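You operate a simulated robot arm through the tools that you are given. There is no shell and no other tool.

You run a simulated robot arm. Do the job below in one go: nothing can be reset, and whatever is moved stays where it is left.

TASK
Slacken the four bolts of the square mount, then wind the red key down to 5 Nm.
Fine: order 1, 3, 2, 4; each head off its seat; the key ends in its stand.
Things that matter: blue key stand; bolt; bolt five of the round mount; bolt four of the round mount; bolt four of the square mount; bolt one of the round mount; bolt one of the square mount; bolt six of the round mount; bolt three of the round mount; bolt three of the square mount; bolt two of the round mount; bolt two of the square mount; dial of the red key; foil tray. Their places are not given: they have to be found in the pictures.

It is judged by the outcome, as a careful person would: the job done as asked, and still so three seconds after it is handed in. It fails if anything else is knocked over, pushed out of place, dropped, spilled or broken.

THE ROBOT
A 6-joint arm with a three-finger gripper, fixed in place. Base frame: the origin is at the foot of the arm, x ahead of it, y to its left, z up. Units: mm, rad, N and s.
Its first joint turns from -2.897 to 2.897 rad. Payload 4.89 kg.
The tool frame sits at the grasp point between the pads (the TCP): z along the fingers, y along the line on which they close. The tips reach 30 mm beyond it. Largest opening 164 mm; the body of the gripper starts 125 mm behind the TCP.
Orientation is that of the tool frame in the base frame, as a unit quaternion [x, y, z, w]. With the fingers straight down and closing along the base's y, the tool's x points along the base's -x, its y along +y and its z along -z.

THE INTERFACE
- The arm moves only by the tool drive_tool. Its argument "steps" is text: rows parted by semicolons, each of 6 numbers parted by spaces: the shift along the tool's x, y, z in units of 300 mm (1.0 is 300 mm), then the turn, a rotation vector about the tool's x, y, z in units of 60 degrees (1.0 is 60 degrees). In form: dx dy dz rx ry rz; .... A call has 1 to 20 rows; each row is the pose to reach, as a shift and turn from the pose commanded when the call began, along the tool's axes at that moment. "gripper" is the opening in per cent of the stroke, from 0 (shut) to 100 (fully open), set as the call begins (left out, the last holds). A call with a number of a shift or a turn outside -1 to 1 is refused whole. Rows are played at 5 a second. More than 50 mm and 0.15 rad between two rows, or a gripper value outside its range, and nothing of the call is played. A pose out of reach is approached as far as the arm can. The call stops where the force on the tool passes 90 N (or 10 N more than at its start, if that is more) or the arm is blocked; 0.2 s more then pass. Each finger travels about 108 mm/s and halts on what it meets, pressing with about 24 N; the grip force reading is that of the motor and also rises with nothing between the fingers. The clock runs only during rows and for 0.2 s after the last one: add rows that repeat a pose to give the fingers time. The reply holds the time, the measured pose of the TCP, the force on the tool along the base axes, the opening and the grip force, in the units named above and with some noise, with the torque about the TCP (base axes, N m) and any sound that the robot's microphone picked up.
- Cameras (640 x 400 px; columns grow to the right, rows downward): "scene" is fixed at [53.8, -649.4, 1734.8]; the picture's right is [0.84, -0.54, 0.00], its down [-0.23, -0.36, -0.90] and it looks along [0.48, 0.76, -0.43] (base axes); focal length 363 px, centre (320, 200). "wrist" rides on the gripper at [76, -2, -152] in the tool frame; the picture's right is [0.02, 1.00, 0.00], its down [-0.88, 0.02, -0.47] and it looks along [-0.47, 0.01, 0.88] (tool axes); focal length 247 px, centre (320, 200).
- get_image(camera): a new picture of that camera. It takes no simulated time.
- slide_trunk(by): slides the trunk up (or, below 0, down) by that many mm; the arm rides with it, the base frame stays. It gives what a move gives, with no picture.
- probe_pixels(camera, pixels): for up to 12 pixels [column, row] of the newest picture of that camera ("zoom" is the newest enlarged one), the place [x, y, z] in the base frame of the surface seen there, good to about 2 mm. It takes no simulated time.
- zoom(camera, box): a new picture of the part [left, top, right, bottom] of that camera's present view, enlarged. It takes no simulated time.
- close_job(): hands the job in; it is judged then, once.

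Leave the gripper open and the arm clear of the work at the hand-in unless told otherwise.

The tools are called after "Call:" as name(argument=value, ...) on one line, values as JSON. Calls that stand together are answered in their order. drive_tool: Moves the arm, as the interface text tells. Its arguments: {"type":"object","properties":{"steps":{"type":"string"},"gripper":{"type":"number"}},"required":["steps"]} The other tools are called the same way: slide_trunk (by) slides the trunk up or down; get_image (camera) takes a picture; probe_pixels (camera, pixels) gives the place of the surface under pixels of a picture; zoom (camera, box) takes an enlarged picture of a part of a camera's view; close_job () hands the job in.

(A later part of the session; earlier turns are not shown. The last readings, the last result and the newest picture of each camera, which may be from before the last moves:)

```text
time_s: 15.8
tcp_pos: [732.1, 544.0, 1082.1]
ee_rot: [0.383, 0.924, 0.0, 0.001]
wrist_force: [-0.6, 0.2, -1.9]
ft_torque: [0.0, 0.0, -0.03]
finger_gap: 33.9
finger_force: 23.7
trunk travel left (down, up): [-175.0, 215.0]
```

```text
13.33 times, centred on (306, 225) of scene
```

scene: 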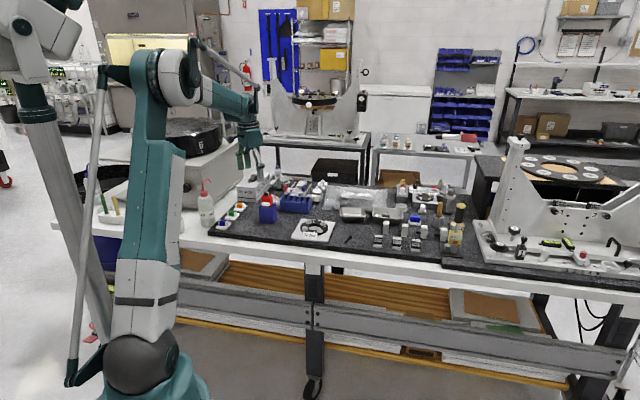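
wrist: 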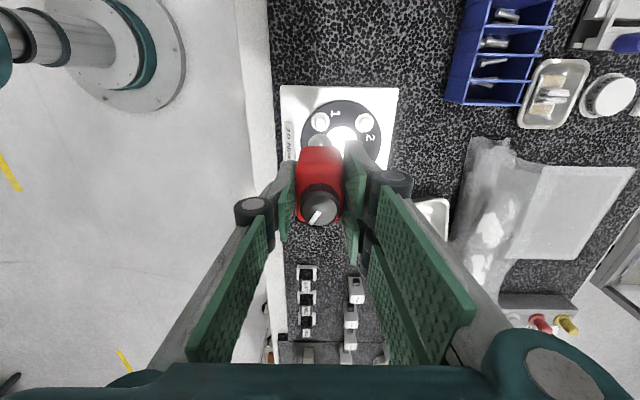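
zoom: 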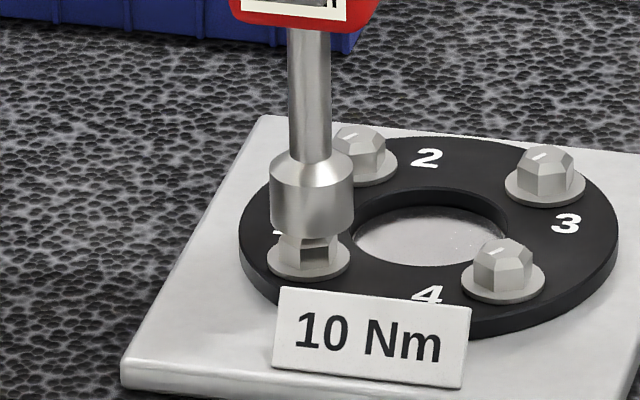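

From both views the socket is about 1.5 mm too far in +u and 0.4 mm low in v. I correct that and lower 4 mm gently, watching the force.

Call:
drive_tool(steps="0.005 0.0013 0 0 0 0; 0.005 0.0013 0.004 0 0 0; 0.005 0.0013 0.008 0 0 0; 0.005 0.0013 0.012 0 0 0; 0.005 0.0013 0.012 0 0 0")

Call:
zoom(camera="scene", box=[290, 210, 322, 240])

```text
time_s: 17.0
tcp_pos: [730.8, 544.6, 1078.7]
ee_rot: [0.383, 0.924, 0.0, 0.001]
wrist_force: [0.8, 0.3, -2.5]
ft_torque: [0.0, 0.0, -0.02]
finger_gap: 33.9
finger_force: 24.0
trunk travel left (down, up): [-175.0, 215.0]
```

```text
13.33 times, centred on (306, 225) of scene
```

zoom: 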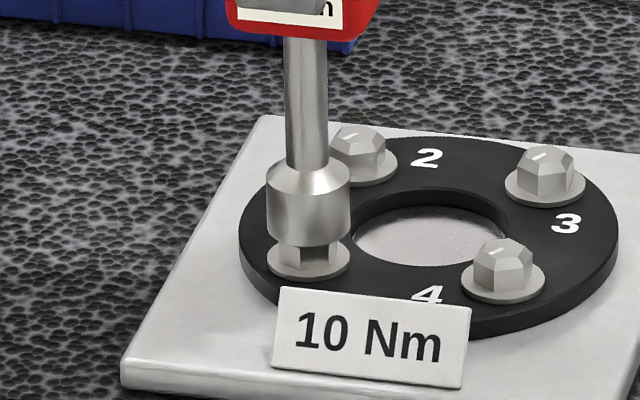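

Centred now (socket 266–350, washer 267–350) and no contact force yet. I lower 4 mm more in small rows.

Call:
drive_tool(steps="0 0 0.0034 0 0 0; 0 0 0.0067 0 0 0; 0 0 0.01 0 0 0; 0 0 0.0133 0 0 0; 0 0 0.0133 0 0 0")

Call:
zoom(camera="scene", box=[290, 210, 322, 240])

```text
time_s: 18.2
tcp_pos: [731.1, 544.6, 1077.2]
ee_rot: [0.383, 0.924, 0.0, 0.0]
wrist_force: [-1.3, -1.6, 19.6]
ft_torque: [-0.27, 0.07, 0.05]
finger_gap: 33.7
finger_force: 23.8
trunk travel left (down, up): [-175.0, 215.0]
```

```text
13.33 times, centred on (306, 225) of scene
```

zoom: 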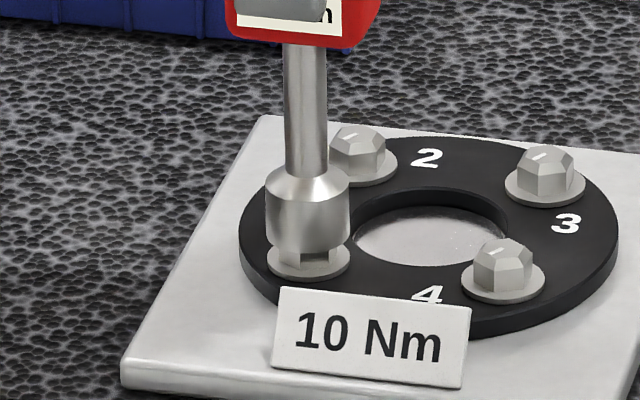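

Contact: 20 N up at TCP z 1077.2, so the socket sits on top of the head, its hex turned relative to the head's. I turn the key slowly counter-clockwise (seen from above) under this light load to find where it drops on.

Call:
drive_tool(steps="0 0 0 0 0 -0.04; 0 0 0 0 0 -0.08; 0 0 0 0 0 -0.12; 0 0 0 0 0 -0.16; 0 0 0 0 0 -0.16")

```text
time_s: 19.4
tcp_pos: [730.8, 545.6, 1077.0]
ee_rot: [0.304, 0.953, 0.0, 0.0]
wrist_force: [2.3, -2.3, 22.7]
ft_torque: [-0.19, -0.37, 0.05]
finger_gap: 34.2
finger_force: 23.8
trunk travel left (down, up): [-175.0, 215.0]
```

No drop yet after 9.6°. I continue another 10°.

Call:
drive_tool(steps="0 0 0 0 0 -0.04; 0 0 0 0 0 -0.08; 0 0 0 0 0 -0.12; 0 0 0 0 0 -0.16; 0 0 0 0 0 -0.16")

```text
time_s: 20.6
tcp_pos: [731.1, 545.2, 1076.0]
ee_rot: [0.223, 0.975, 0.0, 0.0]
wrist_force: [0.9, -1.1, 26.7]
ft_torque: [0.02, -0.2, 0.02]
finger_gap: 33.7
finger_force: 24.0
trunk travel left (down, up): [-175.0, 215.0]
```

Still on top (force 27 N). Another 10°.

Call:
drive_tool(steps="0 0 0 0 0 -0.04; 0 0 0 0 0 -0.08; 0 0 0 0 0 -0.12; 0 0 0 0 0 -0.16; 0 0 0 0 0 -0.16")

Call:
zoom(camera="scene", box=[290, 210, 322, 240])

```text
time_s: 21.8
tcp_pos: [729.9, 546.0, 1075.7]
ee_rot: [0.141, 0.99, 0.0, 0.0]
wrist_force: [-1.1, -0.4, 24.3]
ft_torque: [-0.12, 0.1, 0.05]
finger_gap: 33.6
finger_force: 24.3
trunk travel left (down, up): [-175.0, 215.0]
```

```text
13.33 times, centred on (306, 225) of scene
```

zoom: 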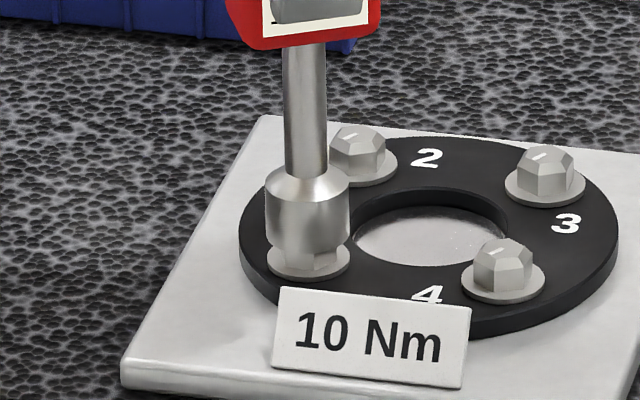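

The visible facets of the head under the socket look different from before, so the bolt may have turned with the key. I lift 15 mm to look at bolt 1's mark and head.

Call:
drive_tool(steps="0 0 -0.02 0 0 0; 0 0 -0.05 0 0 0; 0 0 -0.1 0 0 0; 0 0 -0.1 0 0 0")

Call:
zoom(camera="scene", box=[290, 210, 322, 240])

Call:
zoom(camera="wrist", box=[280, 80, 360, 160])

```text
time_s: 22.8
tcp_pos: [730.7, 546.7, 1104.6]
ee_rot: [0.141, 0.99, 0.0, 0.001]
wrist_force: [0.6, 0.0, -2.2]
ft_torque: [-0.02, -0.02, 0.01]
finger_gap: 33.9
finger_force: 24.1
trunk travel left (down, up): [-175.0, 215.0]
```

```text
13.33 times, centred on (306, 225) of scene
```

zoom: 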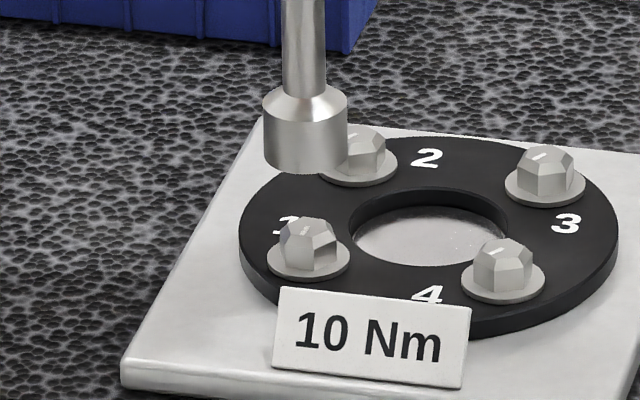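

```text
5.00 times, centred on (320, 120) of wrist
```

zoom: 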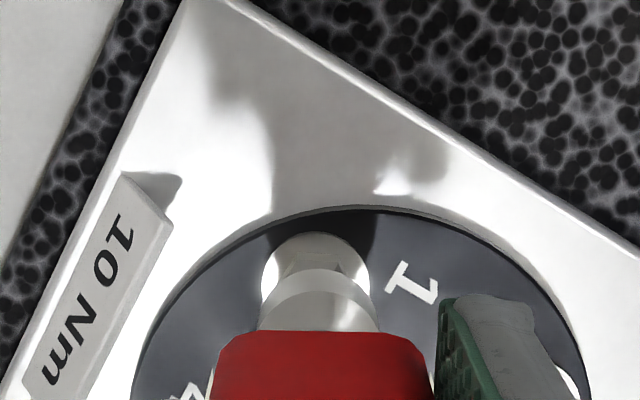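

I enlarge bolt 1's head to compare its mark with the others.

Call:
zoom(camera="scene", box=[298, 222, 334, 236])

```text
16.00 times, centred on (316, 229) of scene
```

zoom: 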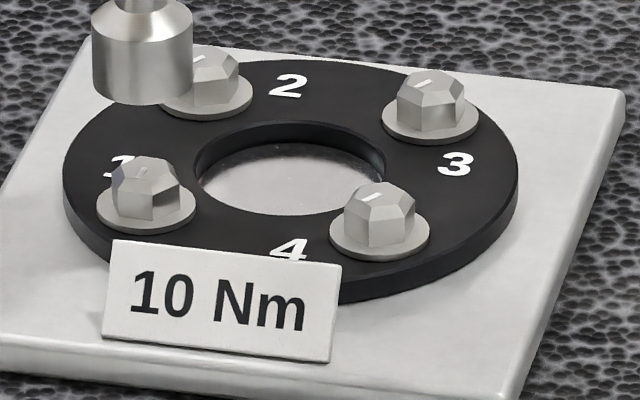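

Call:
zoom(camera="scene", box=[301, 226, 309, 231])

Call:
zoom(camera="scene", box=[316, 227, 324, 232])

```text
16.00 times, centred on (305, 228) of scene
```

zoom: 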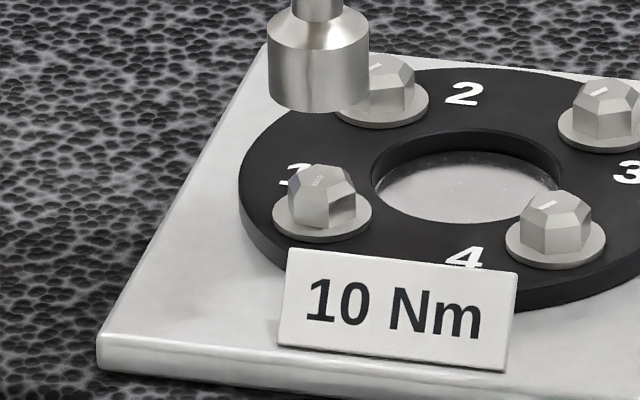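

```text
16.00 times, centred on (320, 230) of scene
```

zoom: 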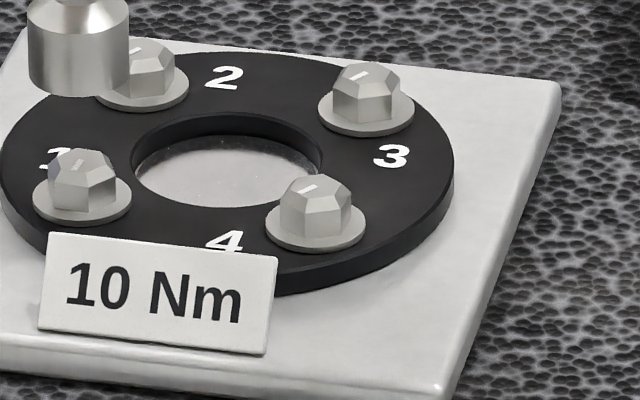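

Bolt 1's mark is clearly turned about 30° counter-clockwise compared with the others, so the socket did engage at once (yaw 45° fits the heads) and turned the bolt. I lower back onto the head at the present yaw.

Call:
drive_tool(steps="0 0 0.04 0 0 0; 0 0 0.075 0 0 0; 0 0 0.09 0 0 0; 0 0 0.096 0 0 0; 0 0 0.096 0 0 0")

```text
time_s: 24.0
tcp_pos: [730.8, 546.3, 1076.6]
ee_rot: [0.142, 0.99, 0.0, 0.0]
wrist_force: [-1.6, 0.1, 3.4]
ft_torque: [-0.09, 0.23, 0.01]
finger_gap: 33.9
finger_force: 24.0
trunk travel left (down, up): [-175.0, 215.0]
```

Light contact (about 5 N) at 1076.6. I turn 24° more counter-clockwise and read the torque.

Call:
drive_tool(steps="0 0 0.003 0 0 -0.1; 0 0 0.003 0 0 -0.2; 0 0 0.003 0 0 -0.3; 0 0 0.003 0 0 -0.4")

Call:
zoom(camera="scene", box=[290, 210, 322, 240])

```text
time_s: 25.0
tcp_pos: [731.5, 543.8, 1076.2]
ee_rot: [-0.069, 0.998, 0.0, 0.0]
wrist_force: [-6.4, -3.6, 7.9]
ft_torque: [-0.41, 0.85, 0.0]
finger_gap: 33.7
finger_force: 24.0
trunk travel left (down, up): [-175.0, 215.0]
```

```text
13.33 times, centred on (306, 225) of scene
```

zoom: 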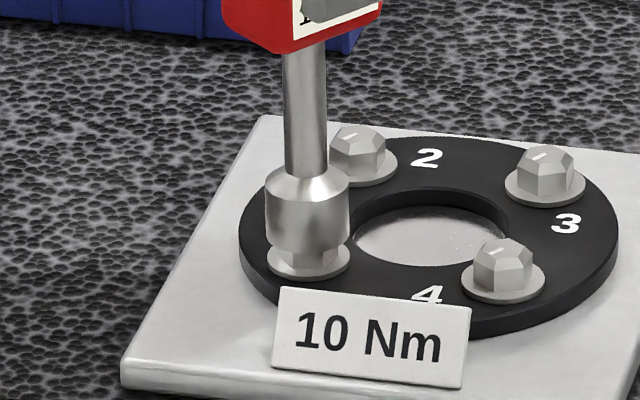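

The side force of about 7 N at the socket shows it is truly on the hex. I ease the offset by half a millimetre and turn 60° more.

Call:
drive_tool(steps="0.0018 -0.0008 0 0 0 -0.1; 0.0018 -0.0008 0 0 0 -0.2; 0.0018 -0.0008 0 0 0 -0.3; 0.0018 -0.0008 0 0 0 -0.4; 0.0018 -0.0008 0 0 0 -0.5; 0.0018 -0.0008 0 0 0 -0.6; 0.0018 -0.0008 0 0 0 -0.7; 0.0018 -0.0008 0 0 0 -0.8; 0.0018 -0.0008 0 0 0 -0.9; 0.0018 -0.0008 0 0 0 -1.0")

Call:
zoom(camera="scene", box=[290, 210, 322, 240])

Call:
get_image(camera="wrist")

```text
time_s: 27.2
tcp_pos: [730.5, 544.5, 1076.4]
ee_rot: [-0.558, 0.83, 0.0, 0.0]
wrist_force: [-2.5, -8.3, 9.2]
ft_torque: [-0.92, 0.34, -0.05]
finger_gap: 33.7
finger_force: 24.1
trunk travel left (down, up): [-175.0, 215.0]
```

```text
13.33 times, centred on (306, 225) of scene
```

zoom: 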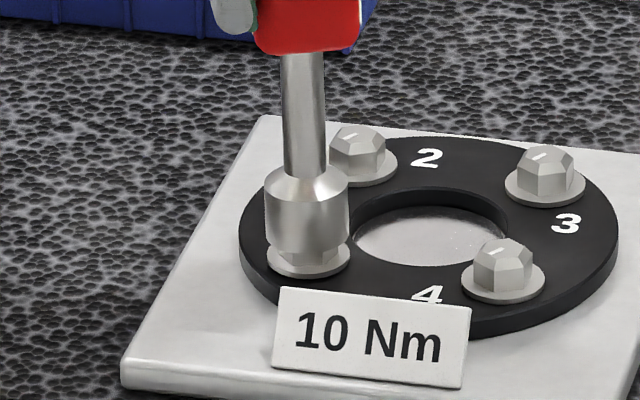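

```text
taken
```

wrist: 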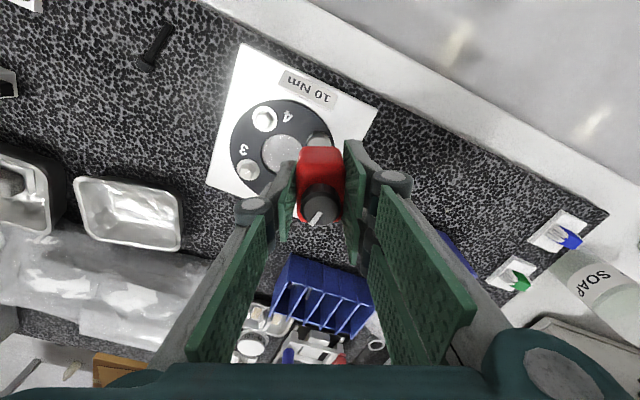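

The key has now turned 113° in total. I lift 30 mm to look at how bolt 1 stands.

Call:
drive_tool(steps="0 0 -0.02 0 0 0; 0 0 -0.06 0 0 0; 0 0 -0.12 0 0 0; 0 0 -0.12 0 0 0")

Call:
zoom(camera="scene", box=[301, 222, 315, 236])

Call:
zoom(camera="wrist", box=[280, 80, 360, 160])

```text
time_s: 28.2
tcp_pos: [730.7, 545.6, 1112.4]
ee_rot: [-0.558, 0.83, 0.0, 0.0]
wrist_force: [-0.2, 0.6, -2.0]
ft_torque: [0.03, -0.02, 0.01]
finger_gap: 34.1
finger_force: 24.0
trunk travel left (down, up): [-175.0, 215.0]
```

```text
16.00 times, centred on (308, 229) of scene
```

zoom: 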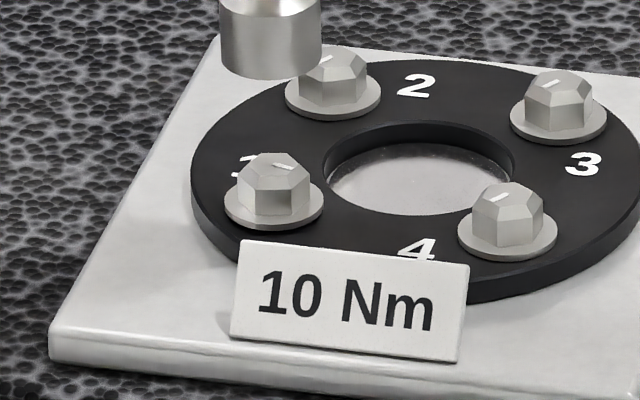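

```text
5.00 times, centred on (320, 120) of wrist
```

zoom: 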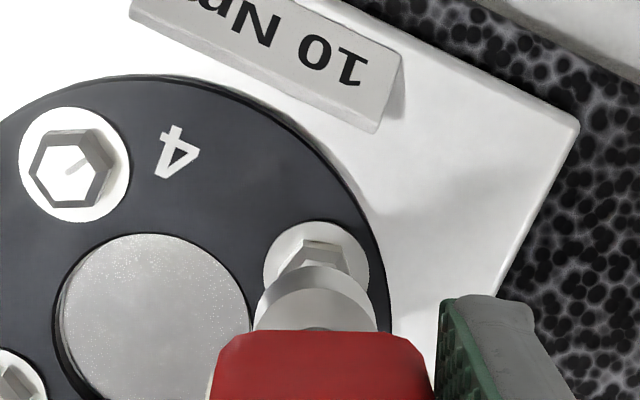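

Bolt 1's mark has turned to point right-down. I probe the head tops to see whether bolt 1 has risen versus the others.

Call:
zoom(camera="scene", box=[301, 222, 315, 236])

Call:
probe_pixels(camera="zoom", pixels=[[265, 165], [260, 168], [300, 170], [272, 158], [515, 195], [518, 200], [505, 188], [555, 85], [548, 82], [240, 215], [470, 240], [330, 62]])

```text
16.00 times, centred on (308, 229) of scene
```

zoom: 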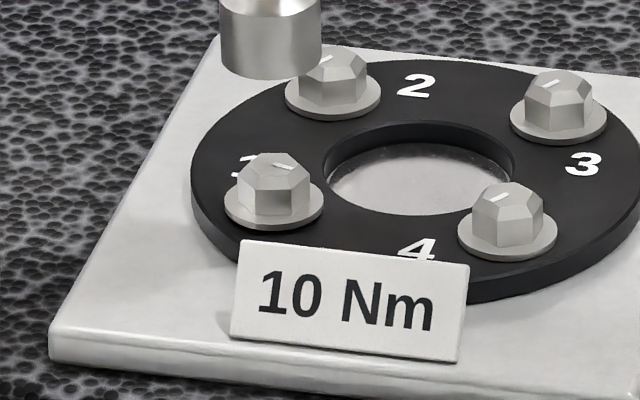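

```text
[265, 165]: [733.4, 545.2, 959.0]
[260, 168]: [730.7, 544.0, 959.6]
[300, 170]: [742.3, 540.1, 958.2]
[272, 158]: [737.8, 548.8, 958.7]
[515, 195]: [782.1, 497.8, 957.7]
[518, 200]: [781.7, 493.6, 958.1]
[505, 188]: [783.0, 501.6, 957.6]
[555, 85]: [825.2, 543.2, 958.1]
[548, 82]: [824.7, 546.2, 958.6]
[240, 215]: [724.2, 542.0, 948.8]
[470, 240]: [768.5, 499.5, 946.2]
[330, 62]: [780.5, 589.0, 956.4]
```

Bolt 1's head reads about 1 mm above the others (958.9 vs 957.8, flange 948.8 vs 946.2). To be sure it is clear of its seat I put the key back on and turn further.

Call:
drive_tool(steps="0.0025 -0.001 0.04 0 0 0; 0.0025 -0.001 0.08 0 0 0; 0.0025 -0.001 0.105 0 0 0; 0.0025 -0.001 0.114 0 0 0; 0.0025 -0.001 0.12 0 0 0; 0.0025 -0.001 0.12 0 0 0")

```text
time_s: 29.6
tcp_pos: [730.6, 544.4, 1076.7]
ee_rot: [-0.558, 0.83, 0.0, 0.0]
wrist_force: [-1.8, 1.7, 7.3]
ft_torque: [0.17, 0.25, 0.01]
finger_gap: 33.8
finger_force: 24.3
trunk travel left (down, up): [-175.0, 215.0]
```

The socket is back on (about 9 N of contact). I turn another 60° counter-clockwise.

Call:
drive_tool(steps="0 0 0 0 0 -0.1; 0 0 0 0 0 -0.2; 0 0 0 0 0 -0.3; 0 0 0 0 0 -0.4; 0 0 0 0 0 -0.5; 0 0 0 0 0 -0.6; 0 0 0 0 0 -0.7; 0 0 0 0 0 -0.8; 0 0 0 0 0 -0.9; 0 0 0 0 0 -1.0")

Call:
get_image(camera="scene")

```text
time_s: 31.8
tcp_pos: [730.5, 543.5, 1076.8]
ee_rot: [0.898, -0.439, 0.0, 0.0]
wrist_force: [5.1, -5.3, 3.2]
ft_torque: [-0.75, -0.56, -0.04]
finger_gap: 33.9
finger_force: 24.2
trunk travel left (down, up): [-175.0, 215.0]
```

```text
taken
```

scene: 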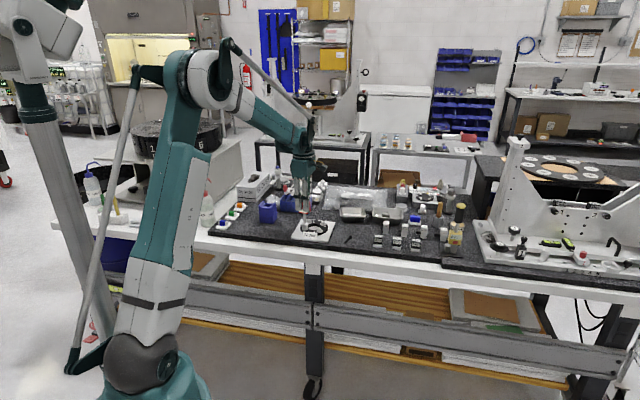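

Total turn is now 173°. I lift 36 mm and look at the head again.

Call:
drive_tool(steps="0 0 -0.02 0 0 0; 0 0 -0.06 0 0 0; 0 0 -0.12 0 0 0; 0 0 -0.12 0 0 0")

Call:
zoom(camera="scene", box=[301, 222, 315, 236])

Call:
probe_pixels(camera="zoom", pixels=[[265, 165], [260, 168], [300, 170], [272, 158], [515, 195], [518, 200], [505, 188], [555, 85], [548, 82], [240, 215], [470, 240], [523, 120]])

Call:
get_image(camera="wrist")

```text
time_s: 32.8
tcp_pos: [731.0, 544.9, 1112.8]
ee_rot: [0.898, -0.44, 0.0, -0.001]
wrist_force: [-0.8, -0.4, -1.6]
ft_torque: [0.02, -0.04, 0.0]
finger_gap: 33.8
finger_force: 23.8
trunk travel left (down, up): [-175.0, 215.0]
```

```text
16.00 times, centred on (308, 229) of scene
```

zoom: 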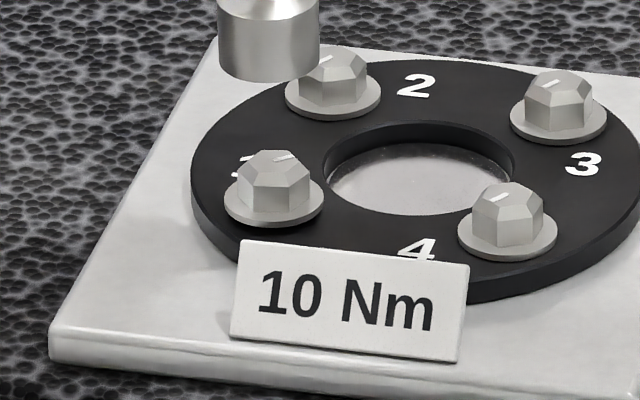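

```text
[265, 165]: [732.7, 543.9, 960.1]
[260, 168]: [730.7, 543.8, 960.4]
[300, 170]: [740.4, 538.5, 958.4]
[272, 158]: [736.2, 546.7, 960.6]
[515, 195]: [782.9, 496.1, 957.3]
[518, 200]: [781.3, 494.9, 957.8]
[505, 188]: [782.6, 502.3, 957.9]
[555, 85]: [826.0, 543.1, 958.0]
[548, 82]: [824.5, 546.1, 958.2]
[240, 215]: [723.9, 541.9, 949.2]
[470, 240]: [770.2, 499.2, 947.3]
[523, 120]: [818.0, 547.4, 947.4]
```

```text
taken
```

wrist: 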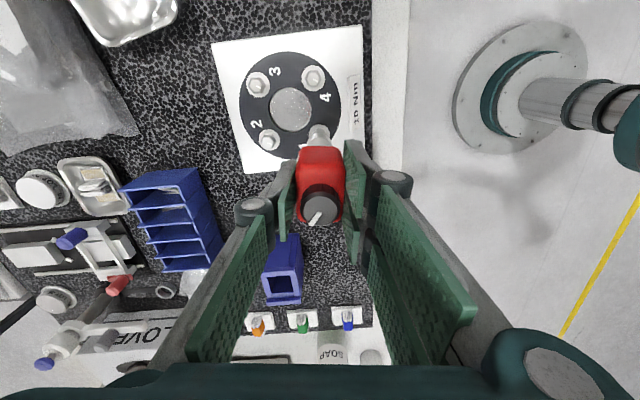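

Bolt 1's head now reads about 960.3 against 957.8 for the others, and its flange shows a gap: it is off its seat. No click was heard. Bolt 3 is next; I lift and wind the wrist back 173° in three calls.

Call:
drive_tool(steps="0 0 -0.03 0 0 0.125; 0 0 -0.06 0 0 0.25; 0 0 -0.09 0 0 0.375; 0 0 -0.12 0 0 0.5; 0 0 -0.12 0 0 0.625; 0 0 -0.12 0 0 0.75; 0 0 -0.12 0 0 0.875; 0 0 -0.12 0 0 1.0")

Call:
drive_tool(steps="0 0 0 0 0 0.125; 0 0 0 0 0 0.25; 0 0 0 0 0 0.375; 0 0 0 0 0 0.5; 0 0 0 0 0 0.625; 0 0 0 0 0 0.75; 0 0 0 0 0 0.875; 0 0 0 0 0 1.0")

Call:
drive_tool(steps="0 0 0 0 0 0.125; 0 0 0 0 0 0.25; 0 0 0 0 0 0.375; 0 0 0 0 0 0.5; 0 0 0 0 0 0.625; 0 0 0 0 0 0.75; 0 0 0 0 0 0.88; 0 0 0 0 0 0.88")

```text
time_s: 34.6
tcp_pos: [731.7, 544.4, 1147.7]
ee_rot: [-0.557, 0.831, 0.0, 0.0]
wrist_force: [0.5, 0.8, -3.0]
ft_torque: [0.02, 0.03, 0.01]
finger_gap: 33.7
finger_force: 23.9
trunk travel left (down, up): [-175.0, 215.0]
```

```text
time_s: 36.4
tcp_pos: [731.7, 544.5, 1147.7]
ee_rot: [-0.067, 0.998, 0.0, 0.001]
wrist_force: [0.0, 0.6, -3.2]
ft_torque: [0.0, 0.01, -0.02]
finger_gap: 34.0
finger_force: 24.0
trunk travel left (down, up): [-175.0, 215.0]
```

```text
time_s: 38.2
tcp_pos: [731.0, 543.9, 1148.2]
ee_rot: [0.384, 0.923, 0.0, 0.0]
wrist_force: [-0.2, 0.3, -3.6]
ft_torque: [0.0, 0.01, -0.01]
finger_gap: 33.7
finger_force: 23.4
trunk travel left (down, up): [-175.0, 215.0]
```

Yaw is back at 45°. I move 92 mm in x over bolt 3 and down to z about 1105, then check alignment.

Call:
drive_tool(steps="-0.072 0.072 0 0 0 0; -0.144 0.144 0 0 0 0; -0.2164 0.2164 0 0 0 0; -0.2164 0.2164 0.07 0 0 0; -0.2164 0.2164 0.14 0 0 0; -0.2164 0.2164 0.14 0 0 0")

Call:
zoom(camera="scene", box=[308, 210, 340, 240])

Call:
zoom(camera="wrist", box=[280, 80, 360, 160])

```text
time_s: 39.6
tcp_pos: [823.2, 544.9, 1106.1]
ee_rot: [0.382, 0.924, 0.0, 0.0]
wrist_force: [0.0, 0.1, -2.9]
ft_torque: [0.03, -0.02, -0.01]
finger_gap: 34.1
finger_force: 24.1
trunk travel left (down, up): [-175.0, 215.0]
```

```text
13.33 times, centred on (324, 225) of scene
```

zoom: 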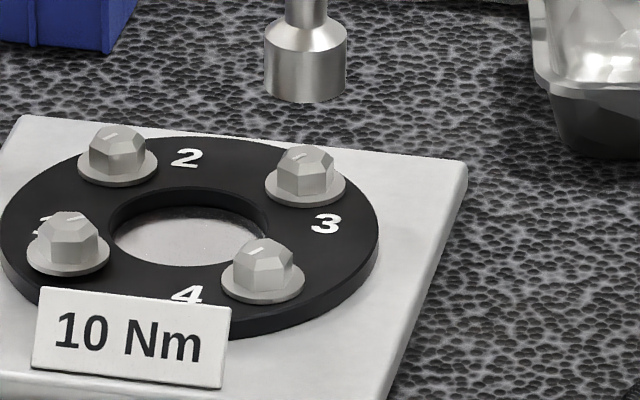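

```text
5.00 times, centred on (320, 120) of wrist
```

zoom: 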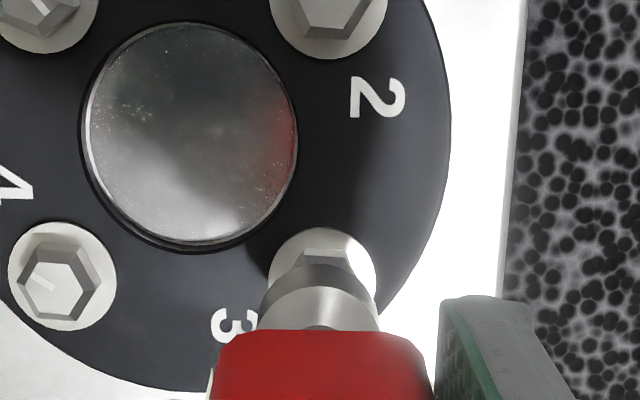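

Reached. Scene columns agree (305 vs 305.5). I enlarge the wrist view to check the other direction.

Call:
zoom(camera="wrist", box=[300, 115, 340, 155])

```text
10.00 times, centred on (320, 135) of wrist
```

zoom: 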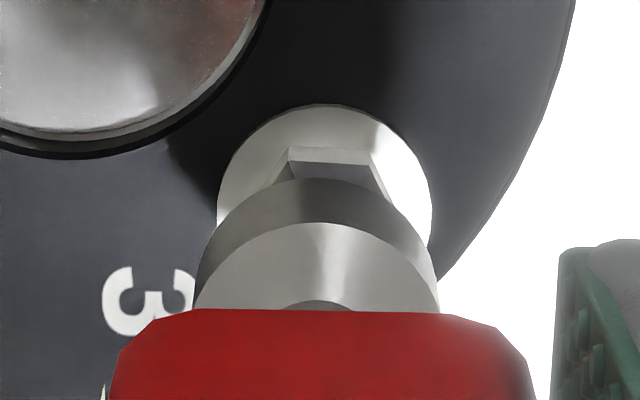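

The socket is about 0.8 mm short in v and 0.4 mm long in u. I correct and lower to 3 mm above contact, then gently onto the head.

Call:
drive_tool(steps="0.0013 0.0027 0 0 0 0; 0.0013 0.0027 0.04 0 0 0; 0.0013 0.0027 0.075 0 0 0; 0.0013 0.0027 0.085 0 0 0; 0.0013 0.0027 0.092 0 0 0; 0.0013 0.0027 0.098 0 0 0; 0.0013 0.0027 0.098 0 0 0")

Call:
zoom(camera="scene", box=[308, 210, 340, 240])

```text
time_s: 41.2
tcp_pos: [821.9, 545.5, 1078.1]
ee_rot: [0.383, 0.924, 0.0, 0.0]
wrist_force: [2.8, 0.0, 15.9]
ft_torque: [0.03, -0.49, 0.03]
finger_gap: 33.7
finger_force: 24.2
trunk travel left (down, up): [-175.0, 215.0]
```

```text
13.33 times, centred on (324, 225) of scene
```

zoom: 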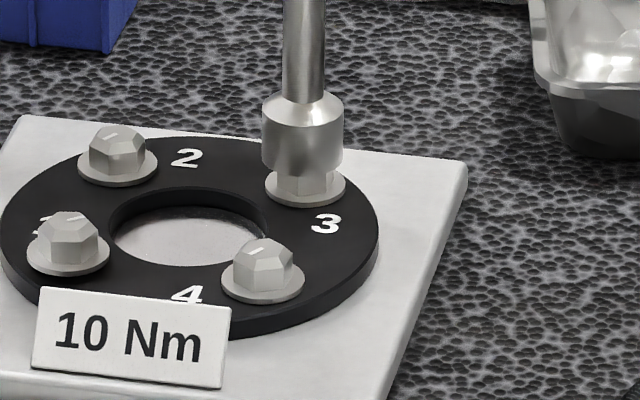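

Contact at 1078.1, which is higher than on bolt 1 once seated. I look closer whether the socket is over the head.

Call:
zoom(camera="scene", box=[316, 218, 330, 232])

Call:
zoom(camera="wrist", box=[300, 115, 340, 155])

```text
16.00 times, centred on (323, 225) of scene
```

zoom: 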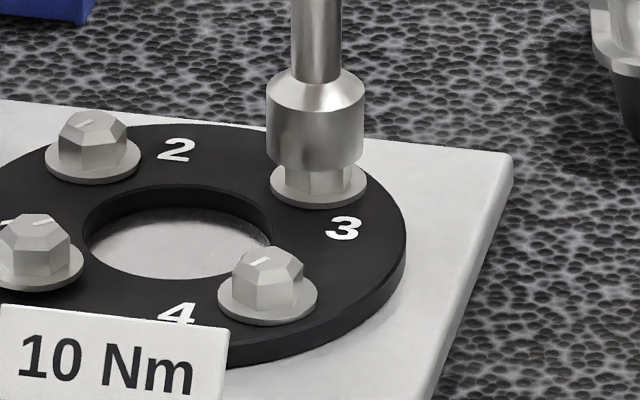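

```text
10.00 times, centred on (320, 135) of wrist
```

zoom: 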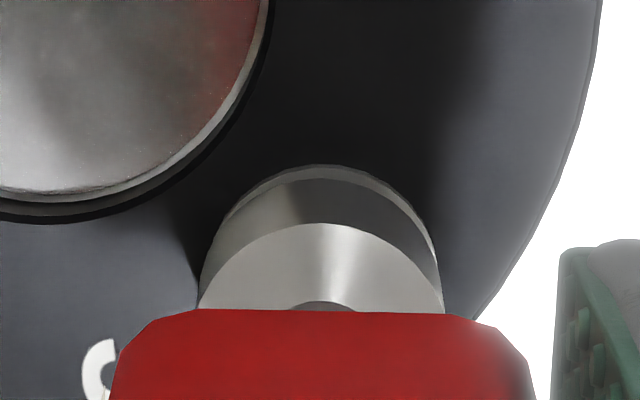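

By the wrist view it is concentric within half a millimetre; the scene view suggests 0.5–1 mm to +u. I nudge +0.4 mm in u and v and press 1 mm more.

Call:
drive_tool(steps="-0.0013 0.001 0 0 0 0; -0.0013 0.001 0.002 0 0 0; -0.0013 0.001 0.0033 0 0 0; -0.0013 0.001 0.0033 0 0 0")

```text
time_s: 42.2
tcp_pos: [823.2, 543.7, 1075.1]
ee_rot: [0.383, 0.924, 0.0, 0.0]
wrist_force: [3.1, -1.7, 22.4]
ft_torque: [-0.2, -0.47, -0.02]
finger_gap: 33.8
finger_force: 23.9
trunk travel left (down, up): [-175.0, 215.0]
```

It sank 3 mm to 1075.1: the socket has slid over the head. Now I turn 60° counter-clockwise.

Call:
drive_tool(steps="0 0 0 0 0 -0.08; 0 0 0 0 0 -0.17; 0 0 0 0 0 -0.26; 0 0 0 0 0 -0.35; 0 0 0 0 0 -0.44; 0 0 0 0 0 -0.53; 0 0 0 0 0 -0.62; 0 0 0 0 0 -0.71; 0 0 0 0 0 -0.8; 0 0 0 0 0 -0.9; 0 0 0 0 0 -1.0")

Call:
zoom(camera="scene", box=[316, 218, 330, 232])

```text
time_s: 44.6
tcp_pos: [822.9, 544.5, 1075.4]
ee_rot: [-0.132, 0.991, 0.001, 0.0]
wrist_force: [-3.1, -5.4, 13.0]
ft_torque: [-0.55, 0.4, -0.02]
finger_gap: 33.7
finger_force: 24.4
trunk travel left (down, up): [-175.0, 215.0]
```

```text
16.00 times, centred on (323, 225) of scene
```

zoom: 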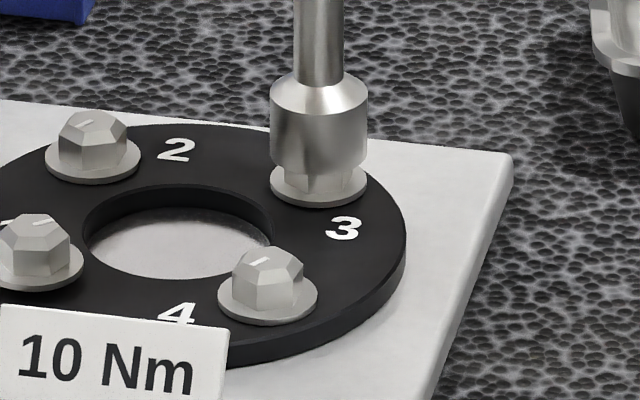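

The socket sits deep over the head and turned with it. Two more turns of 60° and 53°.

Call:
drive_tool(steps="0 0 0 0 0 -0.1; 0 0 0 0 0 -0.2; 0 0 0 0 0 -0.3; 0 0 0 0 0 -0.4; 0 0 0 0 0 -0.5; 0 0 0 0 0 -0.6; 0 0 0 0 0 -0.7; 0 0 0 0 0 -0.8; 0 0 0 0 0 -0.9; 0 0 0 0 0 -1.0")

Call:
drive_tool(steps="0 0 0 0 0 -0.1; 0 0 0 0 0 -0.2; 0 0 0 0 0 -0.3; 0 0 0 0 0 -0.4; 0 0 0 0 0 -0.5; 0 0 0 0 0 -0.6; 0 0 0 0 0 -0.7; 0 0 0 0 0 -0.8; 0 0 0 0 0 -0.9; 0 0 0 0 0 -1.0")

Call:
zoom(camera="scene", box=[316, 218, 330, 232])

```text
time_s: 46.8
tcp_pos: [823.7, 545.2, 1075.0]
ee_rot: [-0.61, 0.793, 0.0, 0.0]
wrist_force: [-4.2, -5.2, 2.3]
ft_torque: [-0.67, 0.62, -0.05]
finger_gap: 34.0
finger_force: 23.5
trunk travel left (down, up): [-175.0, 215.0]
```

```text
time_s: 49.0
tcp_pos: [823.7, 545.8, 1076.5]
ee_rot: [0.924, -0.382, 0.0, 0.0]
wrist_force: [0.4, -5.7, 4.4]
ft_torque: [-0.8, -0.1, -0.03]
finger_gap: 33.7
finger_force: 24.1
trunk travel left (down, up): [-175.0, 215.0]
```

```text
16.00 times, centred on (323, 225) of scene
```

zoom: 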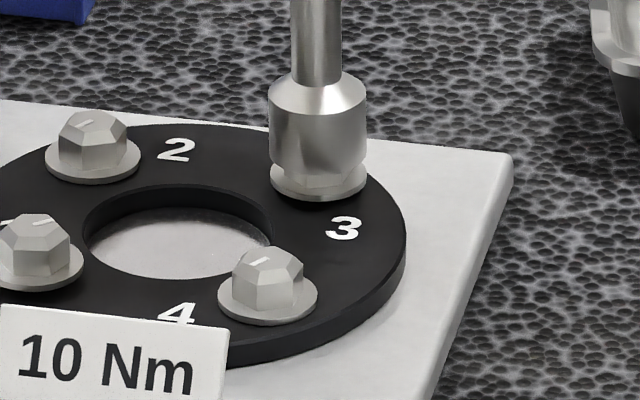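

Bolt 3's flange has visibly risen off the ring (its lower edge from row 209 to 202, about 2 mm). I lift the key 40 mm and check.

Call:
drive_tool(steps="0 0 -0.02 0 0 0; 0 0 -0.06 0 0 0; 0 0 -0.12 0 0 0; 0 0 -0.2 0 0 0; 0 0 -0.2 0 0 0")

Call:
zoom(camera="scene", box=[309, 221, 323, 235])

Call:
probe_pixels(camera="zoom", pixels=[[430, 90], [425, 95], [440, 95], [435, 82], [150, 170], [145, 175], [160, 172], [385, 200], [380, 195], [215, 65], [210, 68], [390, 135]])

```text
time_s: 50.2
tcp_pos: [823.3, 546.1, 1136.7]
ee_rot: [0.924, -0.383, 0.0, 0.0]
wrist_force: [-0.1, -0.6, -2.3]
ft_torque: [0.04, -0.06, 0.01]
finger_gap: 33.7
finger_force: 24.2
trunk travel left (down, up): [-175.0, 215.0]
```

```text
16.00 times, centred on (316, 228) of scene
```

zoom: 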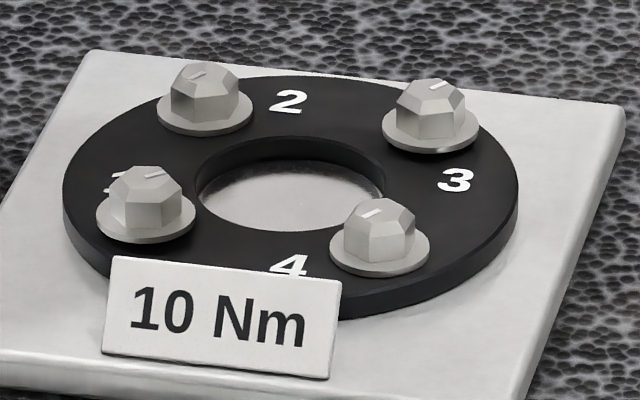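

```text
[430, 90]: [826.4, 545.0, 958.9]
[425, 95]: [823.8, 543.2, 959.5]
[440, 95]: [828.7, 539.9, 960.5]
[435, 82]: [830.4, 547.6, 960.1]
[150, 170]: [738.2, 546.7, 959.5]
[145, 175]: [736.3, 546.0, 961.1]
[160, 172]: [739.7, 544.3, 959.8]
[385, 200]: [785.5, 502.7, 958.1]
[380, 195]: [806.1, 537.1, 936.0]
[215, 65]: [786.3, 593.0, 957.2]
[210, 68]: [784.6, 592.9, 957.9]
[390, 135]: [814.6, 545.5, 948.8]
```

Bolt 3 now reads 959.8, about 2 mm up. Next is bolt 2. I wind the wrist back 180°.

Call:
drive_tool(steps="0 0 0 0 0 0.125; 0 0 0 0 0 0.25; 0 0 0 0 0 0.375; 0 0 0 0 0 0.5; 0 0 0 0 0 0.625; 0 0 0 0 0 0.75; 0 0 0 0 0 0.875; 0 0 0 0 0 1.0")

Call:
drive_tool(steps="0 0 0 0 0 0.125; 0 0 0 0 0 0.25; 0 0 0 0 0 0.375; 0 0 0 0 0 0.5; 0 0 0 0 0 0.625; 0 0 0 0 0 0.75; 0 0 0 0 0 0.875; 0 0 0 0 0 1.0")

Call:
drive_tool(steps="0 0 0 0 0 0.125; 0 0 0 0 0 0.25; 0 0 0 0 0 0.375; 0 0 0 0 0 0.5; 0 0 0 0 0 0.625; 0 0 0 0 0 0.75; 0 0 0 0 0 0.875; 0 0 0 0 0 1.0; 0 0 0 0 0 1.0")

```text
time_s: 52.0
tcp_pos: [823.7, 545.8, 1136.3]
ee_rot: [-0.608, 0.794, 0.0, -0.001]
wrist_force: [0.6, -0.6, -2.1]
ft_torque: [0.0, -0.02, 0.0]
finger_gap: 34.0
finger_force: 23.4
trunk travel left (down, up): [-175.0, 215.0]
```

```text
time_s: 53.8
tcp_pos: [823.7, 544.4, 1135.7]
ee_rot: [-0.13, 0.992, 0.0, 0.0]
wrist_force: [0.0, 0.4, -2.0]
ft_torque: [-0.02, -0.01, -0.02]
finger_gap: 33.7
finger_force: 24.1
trunk travel left (down, up): [-175.0, 215.0]
```

```text
time_s: 55.8
tcp_pos: [823.7, 545.9, 1135.8]
ee_rot: [0.382, 0.924, 0.0, 0.001]
wrist_force: [-0.8, -0.1, -2.1]
ft_torque: [-0.03, -0.01, 0.0]
finger_gap: 33.8
finger_force: 24.4
trunk travel left (down, up): [-175.0, 215.0]
```

Now I move over bolt 2, near (777.5,590.7), and down to z about 1104.

Call:
drive_tool(steps="0.07 -0.001 0 0 0 0; 0.145 -0.002 0 0 0 0; 0.2145 -0.0028 0 0 0 0; 0.2145 -0.0028 0.06 0 0 0; 0.2145 -0.0028 0.105 0 0 0; 0.2145 -0.0028 0.105 0 0 0")

Call:
zoom(camera="scene", box=[303, 216, 317, 230])

Call:
zoom(camera="wrist", box=[300, 115, 340, 155])

```text
time_s: 57.2
tcp_pos: [776.9, 590.3, 1103.7]
ee_rot: [0.383, 0.924, 0.0, -0.001]
wrist_force: [0.4, 0.8, -2.2]
ft_torque: [-0.01, 0.04, 0.0]
finger_gap: 33.9
finger_force: 24.3
trunk travel left (down, up): [-175.0, 215.0]
```

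```text
16.00 times, centred on (310, 223) of scene
```

zoom: 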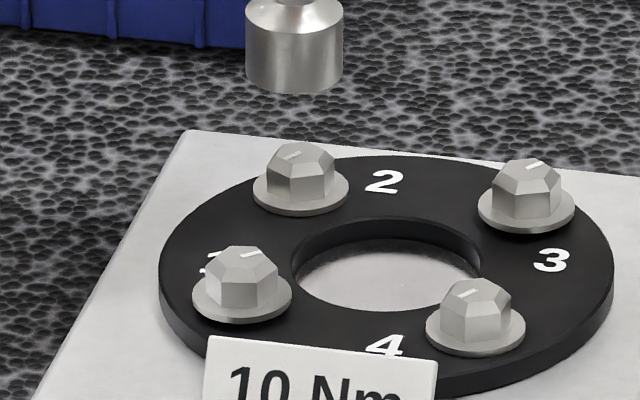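

```text
10.00 times, centred on (320, 135) of wrist
```

zoom: 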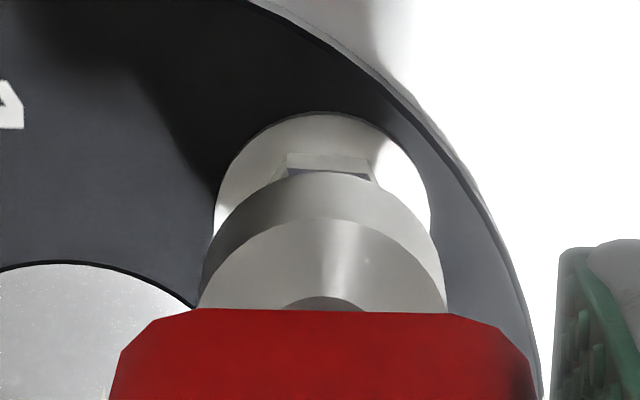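

Side to side (v) it is centred; the scene view shows the socket about 1.7 mm short in u (column 294 vs 301). I correct and lower 22 mm.

Call:
drive_tool(steps="-0.0057 0 0 0 0 0; -0.0057 0 0.04 0 0 0; -0.0057 0 0.072 0 0 0; -0.0057 0 0.072 0 0 0")

Call:
zoom(camera="scene", box=[303, 216, 317, 230])

Call:
zoom(camera="wrist", box=[300, 115, 340, 155])

```text
time_s: 58.2
tcp_pos: [778.4, 589.1, 1082.6]
ee_rot: [0.382, 0.924, 0.0, 0.0]
wrist_force: [-0.4, -0.6, -3.3]
ft_torque: [-0.02, 0.03, 0.01]
finger_gap: 33.7
finger_force: 24.2
trunk travel left (down, up): [-175.0, 215.0]
```

```text
16.00 times, centred on (310, 223) of scene
```

zoom: 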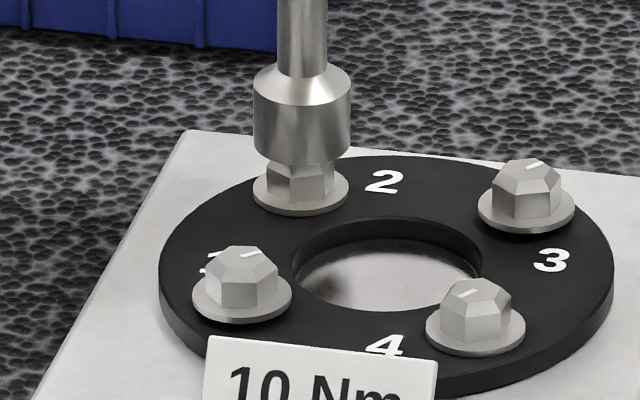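

```text
10.00 times, centred on (320, 135) of wrist
```

zoom: 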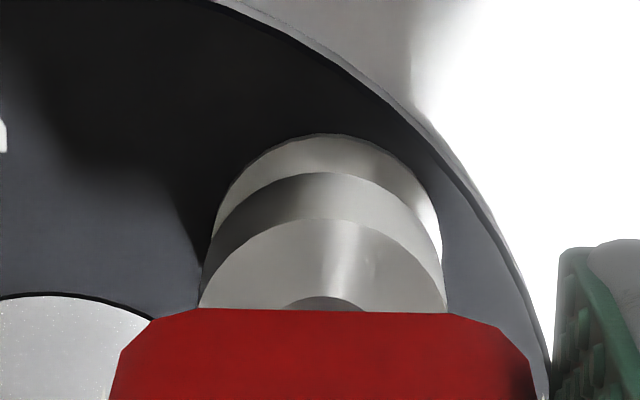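

Now centred (301.5 vs 301; small 0.3 mm fixes). I lower onto the head.

Call:
drive_tool(steps="0.001 0.001 0.005 0 0 0; 0.001 0.001 0.011 0 0 0; 0.001 0.001 0.017 0 0 0; 0.001 0.001 0.022 0 0 0; 0.001 0.001 0.025 0 0 0; 0.001 0.001 0.025 0 0 0")

Call:
zoom(camera="scene", box=[303, 216, 317, 230])

```text
time_s: 59.6
tcp_pos: [779.1, 589.3, 1075.0]
ee_rot: [0.383, 0.924, 0.0, 0.0]
wrist_force: [2.2, 3.2, 16.7]
ft_torque: [0.43, -0.26, -0.02]
finger_gap: 33.9
finger_force: 24.3
trunk travel left (down, up): [-175.0, 215.0]
```

```text
16.00 times, centred on (310, 223) of scene
```

zoom: 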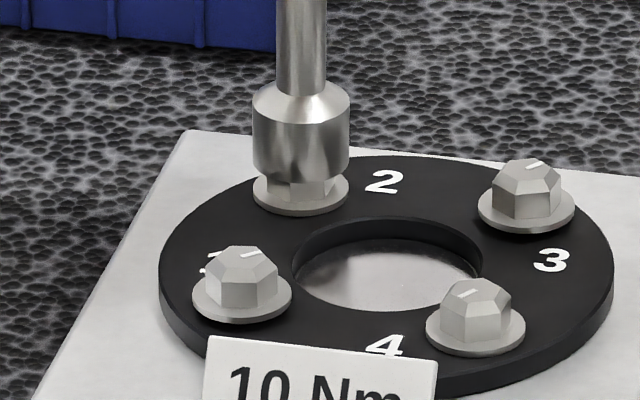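

Seated at 1075.0. I turn three times 60° counter-clockwise.

Call:
drive_tool(steps="0 0 0 0 0 -0.08; 0 0 0 0 0 -0.17; 0 0 0 0 0 -0.26; 0 0 0 0 0 -0.35; 0 0 0 0 0 -0.44; 0 0 0 0 0 -0.53; 0 0 0 0 0 -0.62; 0 0 0 0 0 -0.71; 0 0 0 0 0 -0.8; 0 0 0 0 0 -0.9; 0 0 0 0 0 -1.0")

Call:
drive_tool(steps="0 0 0 0 0 -0.1; 0 0 0 0 0 -0.2; 0 0 0 0 0 -0.3; 0 0 0 0 0 -0.4; 0 0 0 0 0 -0.5; 0 0 0 0 0 -0.6; 0 0 0 0 0 -0.7; 0 0 0 0 0 -0.8; 0 0 0 0 0 -0.9; 0 0 0 0 0 -1.0")

Call:
drive_tool(steps="0 0 0 0 0 -0.1; 0 0 0 0 0 -0.2; 0 0 0 0 0 -0.3; 0 0 0 0 0 -0.4; 0 0 0 0 0 -0.5; 0 0 0 0 0 -0.6; 0 0 0 0 0 -0.7; 0 0 0 0 0 -0.8; 0 0 0 0 0 -0.9; 0 0 0 0 0 -1.0")

Call:
zoom(camera="scene", box=[303, 216, 317, 230])

```text
time_s: 62.0
tcp_pos: [777.7, 589.3, 1074.6]
ee_rot: [-0.132, 0.991, 0.0, 0.0]
wrist_force: [6.1, 0.2, 20.6]
ft_torque: [0.06, -0.76, -0.01]
finger_gap: 33.7
finger_force: 24.0
trunk travel left (down, up): [-175.0, 215.0]
```

```text
time_s: 64.2
tcp_pos: [778.8, 589.0, 1076.2]
ee_rot: [-0.61, 0.792, 0.001, 0.001]
wrist_force: [5.1, 4.4, 12.5]
ft_torque: [0.5, -0.59, -0.04]
finger_gap: 33.8
finger_force: 23.5
trunk travel left (down, up): [-175.0, 215.0]
```

```text
time_s: 66.4
tcp_pos: [778.4, 588.5, 1074.4]
ee_rot: [0.924, -0.382, -0.001, -0.001]
wrist_force: [1.0, 4.5, 11.0]
ft_torque: [0.58, -0.11, -0.04]
finger_gap: 33.8
finger_force: 23.8
trunk travel left (down, up): [-175.0, 215.0]
```

```text
16.00 times, centred on (310, 223) of scene
```

zoom: 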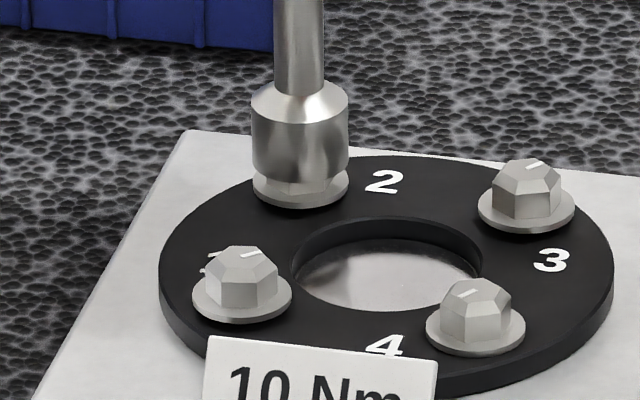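

Bolt 2's flange rose too (lower edge row 215 → 208). I lift the key clear and check.

Call:
drive_tool(steps="0 0 -0.02 0 0 0; 0 0 -0.06 0 0 0; 0 0 -0.12 0 0 0; 0 0 -0.2 0 0 0; 0 0 -0.2 0 0 0")

Call:
zoom(camera="scene", box=[306, 219, 320, 233])

Call:
drive_tool(steps="0 0 0 0 0 0.125; 0 0 0 0 0 0.25; 0 0 0 0 0 0.375; 0 0 0 0 0 0.5; 0 0 0 0 0 0.625; 0 0 0 0 0 0.75; 0 0 0 0 0 0.875; 0 0 0 0 0 1.0")

Call:
drive_tool(steps="0 0 0 0 0 0.125; 0 0 0 0 0 0.25; 0 0 0 0 0 0.375; 0 0 0 0 0 0.5; 0 0 0 0 0 0.625; 0 0 0 0 0 0.75; 0 0 0 0 0 0.875; 0 0 0 0 0 1.0")

Call:
drive_tool(steps="0 0 0 0 0 0.125; 0 0 0 0 0 0.25; 0 0 0 0 0 0.375; 0 0 0 0 0 0.5; 0 0 0 0 0 0.625; 0 0 0 0 0 0.75; 0 0 0 0 0 0.875; 0 0 0 0 0 1.0; 0 0 0 0 0 1.0")

```text
time_s: 67.6
tcp_pos: [778.9, 588.9, 1135.2]
ee_rot: [0.924, -0.383, 0.0, 0.0]
wrist_force: [0.0, -0.2, -2.8]
ft_torque: [-0.01, -0.02, 0.03]
finger_gap: 34.0
finger_force: 23.6
trunk travel left (down, up): [-175.0, 215.0]
```

```text
16.00 times, centred on (313, 226) of scene
```

zoom: 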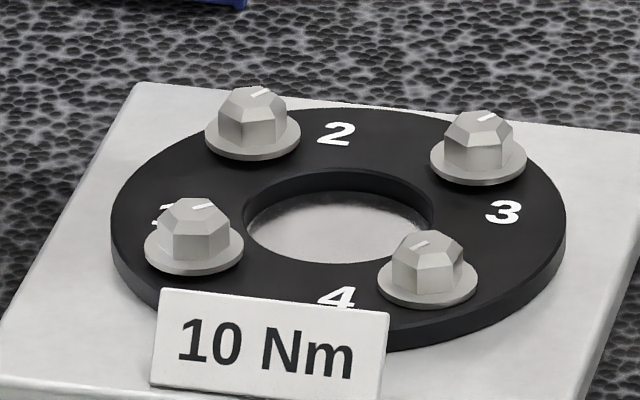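

```text
time_s: 69.4
tcp_pos: [778.6, 589.8, 1135.0]
ee_rot: [-0.608, 0.794, 0.0, 0.0]
wrist_force: [-0.3, 0.1, -1.2]
ft_torque: [-0.04, 0.0, -0.01]
finger_gap: 33.5
finger_force: 24.1
trunk travel left (down, up): [-175.0, 215.0]
```

```text
time_s: 71.2
tcp_pos: [778.1, 590.2, 1134.4]
ee_rot: [-0.129, 0.992, 0.0, 0.0]
wrist_force: [0.0, 0.6, -2.9]
ft_torque: [0.01, -0.04, -0.02]
finger_gap: 33.8
finger_force: 24.3
trunk travel left (down, up): [-175.0, 215.0]
```

```text
time_s: 73.2
tcp_pos: [777.5, 588.7, 1134.8]
ee_rot: [0.383, 0.924, -0.001, -0.001]
wrist_force: [-0.3, 0.4, -2.7]
ft_torque: [-0.01, 0.0, -0.01]
finger_gap: 33.8
finger_force: 24.1
trunk travel left (down, up): [-175.0, 215.0]
```

Bolts 1, 3 and 2 all show a gap under their flanges now. I move over bolt 4, near (777.5,498.7), down to z about 1104.

Call:
drive_tool(steps="-0.07 -0.072 0 0 0 0; -0.14 -0.144 0 0 0 0; -0.2114 -0.2161 0 0 0 0; -0.2114 -0.2161 0.06 0 0 0; -0.2114 -0.2161 0.102 0 0 0; -0.2114 -0.2161 0.102 0 0 0")

Call:
zoom(camera="scene", box=[313, 220, 327, 234])

Call:
zoom(camera="wrist", box=[300, 115, 340, 155])

```text
time_s: 74.6
tcp_pos: [778.6, 499.5, 1104.1]
ee_rot: [0.382, 0.924, 0.0, 0.0]
wrist_force: [1.2, 0.5, -3.5]
ft_torque: [-0.02, 0.04, 0.01]
finger_gap: 34.0
finger_force: 23.6
trunk travel left (down, up): [-175.0, 215.0]
```

```text
16.00 times, centred on (320, 227) of scene
```

zoom: 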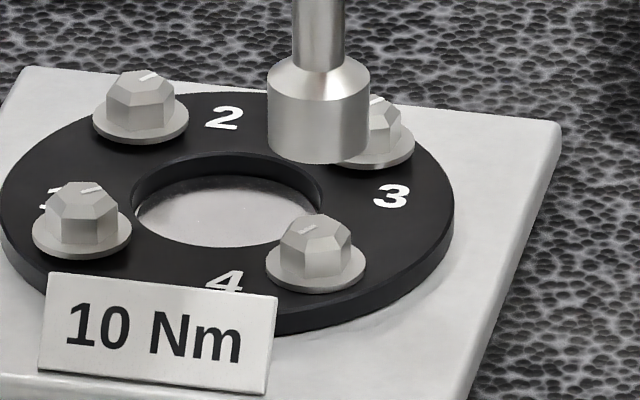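

```text
10.00 times, centred on (320, 135) of wrist
```

zoom: 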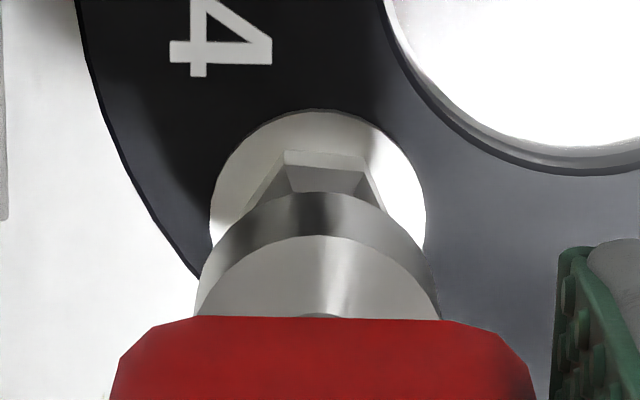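

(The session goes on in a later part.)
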